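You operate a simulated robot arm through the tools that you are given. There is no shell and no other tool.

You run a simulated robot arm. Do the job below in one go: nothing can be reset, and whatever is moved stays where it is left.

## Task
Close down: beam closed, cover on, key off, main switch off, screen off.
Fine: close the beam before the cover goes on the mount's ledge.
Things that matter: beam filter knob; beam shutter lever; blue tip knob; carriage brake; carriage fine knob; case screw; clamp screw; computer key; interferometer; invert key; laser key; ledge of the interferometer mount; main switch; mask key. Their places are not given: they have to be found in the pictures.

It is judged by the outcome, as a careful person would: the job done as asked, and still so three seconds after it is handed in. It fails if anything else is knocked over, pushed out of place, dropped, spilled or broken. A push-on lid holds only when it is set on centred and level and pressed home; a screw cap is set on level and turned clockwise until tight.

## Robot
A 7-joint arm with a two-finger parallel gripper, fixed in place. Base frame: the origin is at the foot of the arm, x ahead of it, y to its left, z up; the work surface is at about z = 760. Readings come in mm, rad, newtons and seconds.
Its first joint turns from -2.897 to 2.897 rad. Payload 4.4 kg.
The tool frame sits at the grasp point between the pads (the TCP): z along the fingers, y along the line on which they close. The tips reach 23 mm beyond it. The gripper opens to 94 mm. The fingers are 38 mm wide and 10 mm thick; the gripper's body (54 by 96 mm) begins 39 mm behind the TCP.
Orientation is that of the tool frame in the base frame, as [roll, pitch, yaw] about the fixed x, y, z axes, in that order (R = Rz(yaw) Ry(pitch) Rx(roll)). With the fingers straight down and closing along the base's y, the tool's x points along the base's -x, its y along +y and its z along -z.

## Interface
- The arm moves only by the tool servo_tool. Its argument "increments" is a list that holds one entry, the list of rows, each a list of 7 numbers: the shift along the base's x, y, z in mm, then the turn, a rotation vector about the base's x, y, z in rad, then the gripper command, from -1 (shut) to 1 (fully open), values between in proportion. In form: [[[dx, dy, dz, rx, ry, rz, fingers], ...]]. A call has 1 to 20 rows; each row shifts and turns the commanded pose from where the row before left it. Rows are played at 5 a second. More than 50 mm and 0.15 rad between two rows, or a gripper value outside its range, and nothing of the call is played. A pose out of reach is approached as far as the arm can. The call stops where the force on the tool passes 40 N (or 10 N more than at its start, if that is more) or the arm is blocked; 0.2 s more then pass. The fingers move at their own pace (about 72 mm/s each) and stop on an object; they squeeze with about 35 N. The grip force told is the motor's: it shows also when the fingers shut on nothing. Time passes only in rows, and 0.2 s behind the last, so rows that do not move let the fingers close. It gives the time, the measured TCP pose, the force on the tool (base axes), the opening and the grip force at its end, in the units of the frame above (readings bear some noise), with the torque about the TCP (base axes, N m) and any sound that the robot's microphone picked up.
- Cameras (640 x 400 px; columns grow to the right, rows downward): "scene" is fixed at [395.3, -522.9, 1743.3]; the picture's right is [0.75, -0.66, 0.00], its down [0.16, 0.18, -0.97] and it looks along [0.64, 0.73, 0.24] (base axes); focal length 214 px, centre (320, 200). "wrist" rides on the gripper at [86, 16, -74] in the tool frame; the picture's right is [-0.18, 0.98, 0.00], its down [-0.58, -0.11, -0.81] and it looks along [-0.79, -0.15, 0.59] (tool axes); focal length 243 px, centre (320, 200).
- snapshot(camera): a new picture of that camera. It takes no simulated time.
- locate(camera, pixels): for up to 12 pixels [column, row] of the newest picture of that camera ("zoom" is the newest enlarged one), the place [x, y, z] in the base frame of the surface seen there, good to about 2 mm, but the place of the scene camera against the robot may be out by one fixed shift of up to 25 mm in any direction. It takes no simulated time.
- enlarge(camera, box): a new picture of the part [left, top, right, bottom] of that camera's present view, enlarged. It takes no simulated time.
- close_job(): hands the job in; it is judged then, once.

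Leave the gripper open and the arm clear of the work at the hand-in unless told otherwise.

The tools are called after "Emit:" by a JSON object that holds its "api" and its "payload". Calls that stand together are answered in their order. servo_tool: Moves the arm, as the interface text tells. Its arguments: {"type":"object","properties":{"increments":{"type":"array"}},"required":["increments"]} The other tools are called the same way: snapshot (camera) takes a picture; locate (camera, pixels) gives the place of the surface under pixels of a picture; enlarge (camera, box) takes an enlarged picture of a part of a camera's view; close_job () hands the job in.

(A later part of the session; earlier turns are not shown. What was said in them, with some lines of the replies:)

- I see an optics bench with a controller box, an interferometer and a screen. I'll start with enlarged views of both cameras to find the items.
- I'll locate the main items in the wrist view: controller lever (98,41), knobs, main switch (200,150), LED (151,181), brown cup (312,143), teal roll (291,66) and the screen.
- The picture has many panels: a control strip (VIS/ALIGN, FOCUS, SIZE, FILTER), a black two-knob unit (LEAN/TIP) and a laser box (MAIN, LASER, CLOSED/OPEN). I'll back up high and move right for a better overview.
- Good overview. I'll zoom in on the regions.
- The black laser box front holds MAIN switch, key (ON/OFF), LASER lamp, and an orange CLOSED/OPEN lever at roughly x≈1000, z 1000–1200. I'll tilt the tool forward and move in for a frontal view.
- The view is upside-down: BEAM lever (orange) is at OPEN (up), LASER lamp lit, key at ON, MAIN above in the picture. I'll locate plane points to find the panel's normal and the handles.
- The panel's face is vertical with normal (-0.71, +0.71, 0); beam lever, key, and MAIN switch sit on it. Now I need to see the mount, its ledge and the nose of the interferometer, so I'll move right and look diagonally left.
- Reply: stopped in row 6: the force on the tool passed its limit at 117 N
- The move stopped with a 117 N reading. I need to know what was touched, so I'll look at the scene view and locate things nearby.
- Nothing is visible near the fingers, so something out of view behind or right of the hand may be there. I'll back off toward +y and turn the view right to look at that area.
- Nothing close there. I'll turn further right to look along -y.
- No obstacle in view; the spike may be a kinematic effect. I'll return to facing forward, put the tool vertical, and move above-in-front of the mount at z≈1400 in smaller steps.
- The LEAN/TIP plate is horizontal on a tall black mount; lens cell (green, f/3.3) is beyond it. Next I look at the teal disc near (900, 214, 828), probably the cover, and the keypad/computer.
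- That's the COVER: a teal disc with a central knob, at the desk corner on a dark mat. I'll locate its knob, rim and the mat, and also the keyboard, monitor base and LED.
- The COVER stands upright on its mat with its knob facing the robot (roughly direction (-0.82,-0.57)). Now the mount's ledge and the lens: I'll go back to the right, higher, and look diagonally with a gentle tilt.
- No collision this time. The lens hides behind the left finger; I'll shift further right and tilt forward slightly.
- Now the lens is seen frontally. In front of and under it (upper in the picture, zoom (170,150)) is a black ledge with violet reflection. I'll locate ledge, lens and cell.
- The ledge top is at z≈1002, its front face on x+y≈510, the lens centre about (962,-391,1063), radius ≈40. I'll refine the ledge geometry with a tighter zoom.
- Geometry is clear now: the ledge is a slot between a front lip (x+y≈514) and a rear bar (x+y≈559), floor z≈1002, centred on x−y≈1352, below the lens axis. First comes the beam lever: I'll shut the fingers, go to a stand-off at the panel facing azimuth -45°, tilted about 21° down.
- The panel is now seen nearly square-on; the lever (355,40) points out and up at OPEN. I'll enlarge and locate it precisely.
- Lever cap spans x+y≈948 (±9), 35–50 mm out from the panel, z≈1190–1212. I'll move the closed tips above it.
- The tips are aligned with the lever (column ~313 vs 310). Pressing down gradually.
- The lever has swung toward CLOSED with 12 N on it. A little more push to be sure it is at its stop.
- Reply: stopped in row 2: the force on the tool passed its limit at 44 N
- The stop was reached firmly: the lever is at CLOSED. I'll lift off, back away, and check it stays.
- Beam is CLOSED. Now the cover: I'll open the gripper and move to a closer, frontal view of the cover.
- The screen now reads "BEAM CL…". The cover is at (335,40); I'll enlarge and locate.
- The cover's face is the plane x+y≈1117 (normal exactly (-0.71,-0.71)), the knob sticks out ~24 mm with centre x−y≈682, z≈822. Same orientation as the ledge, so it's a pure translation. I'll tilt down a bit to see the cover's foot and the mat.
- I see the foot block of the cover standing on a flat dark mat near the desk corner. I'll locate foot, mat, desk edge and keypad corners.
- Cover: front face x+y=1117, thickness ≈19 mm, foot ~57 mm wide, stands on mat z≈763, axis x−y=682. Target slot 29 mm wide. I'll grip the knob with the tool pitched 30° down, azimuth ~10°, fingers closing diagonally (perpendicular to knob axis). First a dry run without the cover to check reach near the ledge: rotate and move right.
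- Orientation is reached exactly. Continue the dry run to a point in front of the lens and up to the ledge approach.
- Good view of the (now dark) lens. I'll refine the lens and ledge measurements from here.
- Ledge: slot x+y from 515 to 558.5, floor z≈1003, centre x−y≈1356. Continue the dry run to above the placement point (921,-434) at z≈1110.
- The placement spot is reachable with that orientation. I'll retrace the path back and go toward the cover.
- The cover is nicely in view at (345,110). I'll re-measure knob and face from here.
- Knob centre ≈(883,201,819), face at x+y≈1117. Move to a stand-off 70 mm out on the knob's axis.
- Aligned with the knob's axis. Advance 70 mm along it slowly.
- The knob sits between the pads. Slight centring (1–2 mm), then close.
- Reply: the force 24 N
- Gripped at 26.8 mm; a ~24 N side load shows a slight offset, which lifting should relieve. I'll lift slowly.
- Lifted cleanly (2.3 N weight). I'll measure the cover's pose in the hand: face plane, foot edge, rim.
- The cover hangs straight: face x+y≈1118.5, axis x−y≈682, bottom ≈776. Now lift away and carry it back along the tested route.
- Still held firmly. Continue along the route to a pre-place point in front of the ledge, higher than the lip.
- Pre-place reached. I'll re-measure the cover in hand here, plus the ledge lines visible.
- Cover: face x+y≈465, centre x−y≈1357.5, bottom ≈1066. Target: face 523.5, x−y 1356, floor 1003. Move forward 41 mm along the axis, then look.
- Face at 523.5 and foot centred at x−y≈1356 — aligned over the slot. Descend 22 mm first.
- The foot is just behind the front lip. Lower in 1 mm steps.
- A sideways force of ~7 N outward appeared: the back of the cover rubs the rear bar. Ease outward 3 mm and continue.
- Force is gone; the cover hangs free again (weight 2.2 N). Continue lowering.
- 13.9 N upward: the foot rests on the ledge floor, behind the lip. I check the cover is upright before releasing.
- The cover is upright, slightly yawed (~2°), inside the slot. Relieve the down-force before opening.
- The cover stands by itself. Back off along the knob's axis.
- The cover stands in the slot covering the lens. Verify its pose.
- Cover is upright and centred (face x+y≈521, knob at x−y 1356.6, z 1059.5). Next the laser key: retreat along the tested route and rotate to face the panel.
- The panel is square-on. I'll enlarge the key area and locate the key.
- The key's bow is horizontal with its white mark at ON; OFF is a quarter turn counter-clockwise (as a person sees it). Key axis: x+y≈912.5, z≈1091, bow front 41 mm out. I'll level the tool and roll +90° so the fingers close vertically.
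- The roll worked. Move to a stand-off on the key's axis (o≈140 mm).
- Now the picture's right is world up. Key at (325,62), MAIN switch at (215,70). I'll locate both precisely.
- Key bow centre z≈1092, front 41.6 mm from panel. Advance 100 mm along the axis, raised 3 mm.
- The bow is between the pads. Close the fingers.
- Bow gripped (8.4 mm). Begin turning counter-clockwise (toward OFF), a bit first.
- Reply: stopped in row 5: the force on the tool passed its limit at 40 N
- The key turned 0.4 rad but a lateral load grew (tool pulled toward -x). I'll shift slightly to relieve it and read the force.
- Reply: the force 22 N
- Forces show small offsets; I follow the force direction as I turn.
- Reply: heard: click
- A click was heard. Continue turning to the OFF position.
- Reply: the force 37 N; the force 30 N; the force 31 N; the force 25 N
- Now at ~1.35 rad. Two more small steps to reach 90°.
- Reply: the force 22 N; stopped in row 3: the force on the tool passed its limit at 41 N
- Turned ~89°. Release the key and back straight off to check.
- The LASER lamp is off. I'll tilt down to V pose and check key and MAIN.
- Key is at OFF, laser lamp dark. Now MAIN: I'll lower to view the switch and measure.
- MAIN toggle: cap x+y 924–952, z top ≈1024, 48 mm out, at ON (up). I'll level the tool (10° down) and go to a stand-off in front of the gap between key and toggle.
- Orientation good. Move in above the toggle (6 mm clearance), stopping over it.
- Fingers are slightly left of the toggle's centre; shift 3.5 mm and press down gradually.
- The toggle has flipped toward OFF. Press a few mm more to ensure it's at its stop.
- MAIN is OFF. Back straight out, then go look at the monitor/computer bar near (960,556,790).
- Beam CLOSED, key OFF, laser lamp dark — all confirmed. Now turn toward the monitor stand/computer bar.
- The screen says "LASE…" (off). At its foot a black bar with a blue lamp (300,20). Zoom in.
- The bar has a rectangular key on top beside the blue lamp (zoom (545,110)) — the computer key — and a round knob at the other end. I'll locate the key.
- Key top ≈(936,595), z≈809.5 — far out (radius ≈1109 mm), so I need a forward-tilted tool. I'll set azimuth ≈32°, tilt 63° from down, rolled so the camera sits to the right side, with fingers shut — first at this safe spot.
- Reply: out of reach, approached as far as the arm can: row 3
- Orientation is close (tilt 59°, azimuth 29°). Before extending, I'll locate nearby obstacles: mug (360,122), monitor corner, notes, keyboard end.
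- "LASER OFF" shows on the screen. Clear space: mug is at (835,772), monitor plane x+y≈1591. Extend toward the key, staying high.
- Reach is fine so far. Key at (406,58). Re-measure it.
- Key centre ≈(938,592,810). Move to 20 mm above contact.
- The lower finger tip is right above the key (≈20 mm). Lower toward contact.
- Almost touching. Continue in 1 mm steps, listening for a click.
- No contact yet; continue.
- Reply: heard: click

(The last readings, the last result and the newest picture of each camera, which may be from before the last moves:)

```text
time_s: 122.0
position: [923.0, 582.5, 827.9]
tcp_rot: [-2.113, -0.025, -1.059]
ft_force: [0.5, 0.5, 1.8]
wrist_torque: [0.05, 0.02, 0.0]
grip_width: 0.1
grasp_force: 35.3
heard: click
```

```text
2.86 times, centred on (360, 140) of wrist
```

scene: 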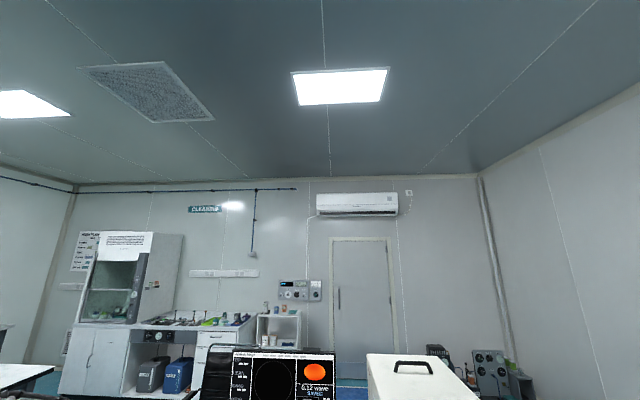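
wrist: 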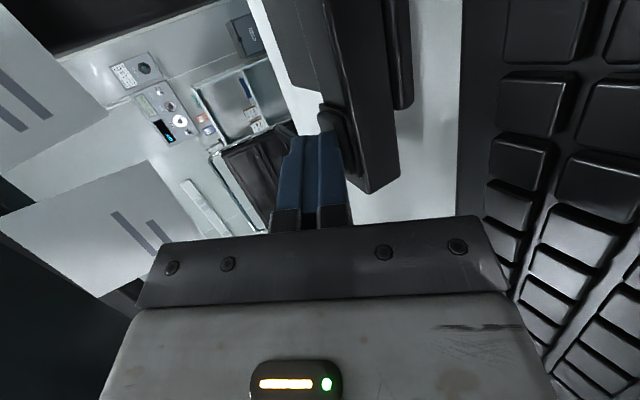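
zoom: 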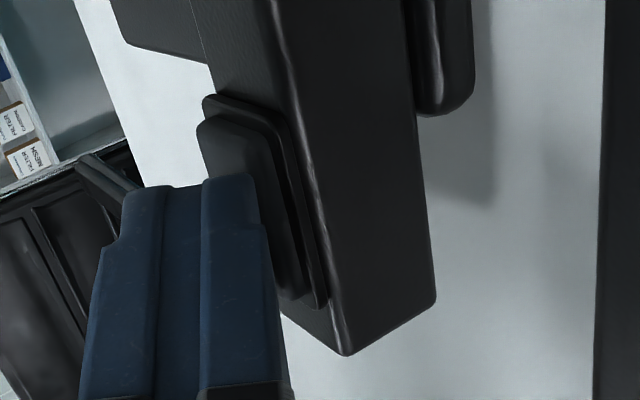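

Click heard: the blue lamp and screen went dark. Lift straight up and retreat.

Emit:
{"api": "servo_tool", "payload": {"increments": [[[0, 0, 5, 0, 0, 0, -1], [0, 0, 15, 0, 0, 0, -1], [-5, -5, 20, 0, 0, 0, -1], [-15, -15, 25, 0, 0, 0, -1], [-22, -22, 22, 0, 0, 0, -0.5], [-22, -22, 22, 0, 0, 0, 0], [-22, -22, 22, 0, 0, 0, 0.5], [-22, -22, 22, 0, 0, 0, 1], [-22, -22, 22, 0, 0, 0, 1], [-22, -22, 22, 0, 0, 0, 1], [-22, -22, 22, 0, 0, 0, 1], [-22, -22, 22, 0, 0, 0, 1], [0, 0, 0, 0, 0, 0, 1]]]}}

Emit:
{"api": "snapshot", "payload": {"camera": "wrist"}}

Emit:
{"api": "snapshot", "payload": {"camera": "scene"}}

```text
time_s: 124.8
position: [727.5, 383.2, 1067.5]
tcp_rot: [-2.113, -0.023, -1.057]
ft_force: [-0.2, 0.1, 0.4]
wrist_torque: [-0.01, 0.01, 0.02]
grip_width: 94.0
grasp_force: 0.1
```

```text
taken
```

wrist: 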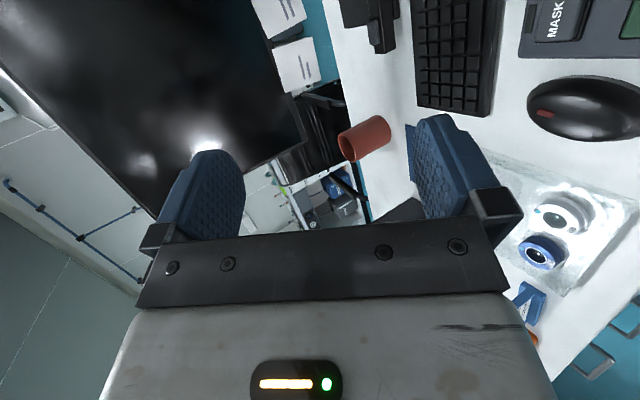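

```text
taken
```

scene: 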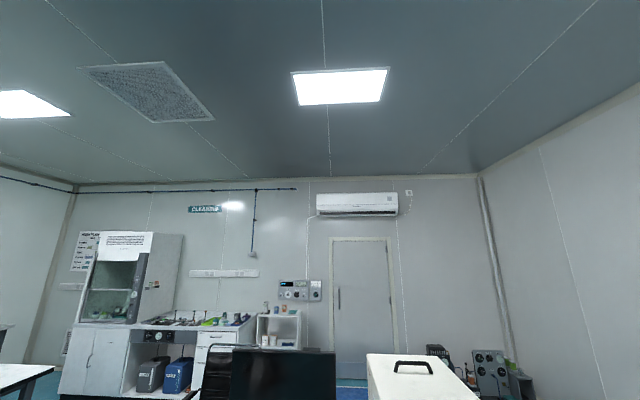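

The screen is dark. I'll do a final check of cover and panel from above, rolling the wrist back and moving to a clear high position.

Emit:
{"api": "servo_tool", "payload": {"increments": [[[-14, -33, 25, 0.1067, 0.0601, -0.0735, 1], [-14, -33, 25, 0.1067, 0.0601, -0.0735, 1], [-14, -33, 25, 0.1067, 0.0601, -0.0735, 1], [-14, -33, 25, 0.1067, 0.0601, -0.0735, 1], [-14, -33, 25, 0.1067, 0.0601, -0.0735, 1], [-14, -33, 25, 0.1067, 0.0601, -0.0735, 1], [-14, -33, 25, 0.1067, 0.0601, -0.0735, 1], [-14, -33, 25, 0.1067, 0.0601, -0.0735, 1], [-14, -33, 25, 0.1067, 0.0601, -0.0735, 1], [-10, -33, 20, 0.1067, 0.0601, -0.0735, 1], [0, -33, 20, 0.1067, 0.0601, -0.0735, 1], [0, -33, 0, 0, 0.1, -0.1, 1], [0, -33, 0, 0, 0.1, -0.1, 1], [0, -33, 0, 0, 0.1, -0.1, 1], [0, -33, 0, 0, 0.1, 0, 1], [0, -33, 0, 0, 0.1, 0, 1], [0, -20, 0, 0, 0.1, 0, 1], [0, 0, 0, 0, 0, 0, 1]]]}}

Emit:
{"api": "snapshot", "payload": {"camera": "wrist"}}

```text
time_s: 128.6
position: [594.3, -160.5, 1331.2]
tcp_rot: [2.976, 0.436, -3.035]
ft_force: [-0.4, 0.0, -0.5]
wrist_torque: [-0.01, 0.0, 0.01]
grip_width: 94.3
grasp_force: 0.1
```

```text
taken
```

wrist: 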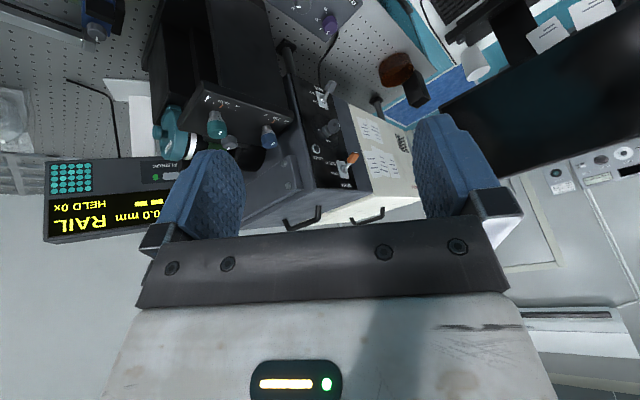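

Emit:
{"api": "enlarge", "payload": {"camera": "wrist", "box": [130, 50, 390, 220]}}

Emit:
{"api": "enlarge", "payload": {"camera": "wrist", "box": [290, 70, 390, 200]}}

```text
2.35 times, centred on (260, 135) of wrist
```

zoom: 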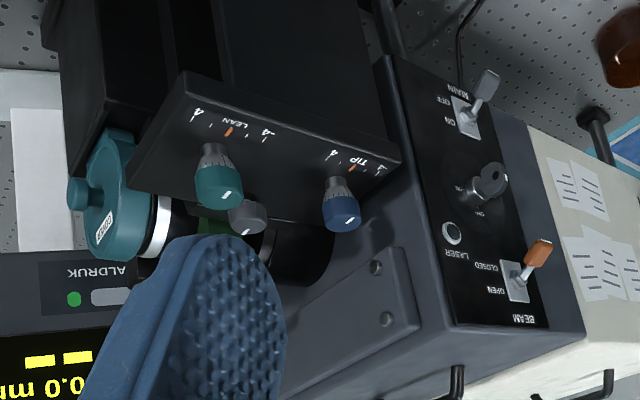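

```text
3.08 times, centred on (340, 135) of wrist
```

zoom: 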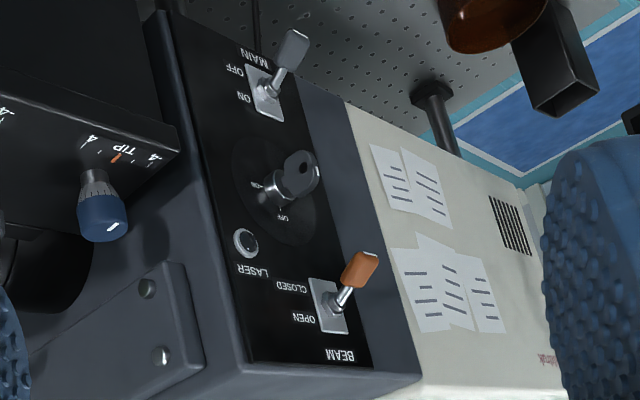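

Final state seen: cover upright on the ledge in front of the lens, beam lever at CLOSED, key at OFF, MAIN at OFF, laser lamp dark, screen dark. The gripper is open and the arm is clear, so I hand in the job.

Emit:
{"api": "close_job", "payload": {}}

```text
The job is handed in.
```

The shutdown is done and handed in. In the last pictures everything was as you asked:

- **Beam:** the shutter lever is at CLOSED. I closed it before moving the cover.
- **Cover:** it stands upright and centred on the mount's ledge, in front of the lens.
- **Key:** the laser key is at OFF and the laser lamp is out.
- **Main switch:** it is at OFF.
- **Screen:** it went dark, along with the computer's blue lamp, when I pressed the computer key.

**Force stop:** early on, while I was only looking around, the arm stopped at (568, −271, 1273) on a 117 N force reading. I looked around that area and saw nothing close to the hand and nothing displaced, but I never found the cause. It did not happen again.

The gripper was left open and the arm clear of the work.
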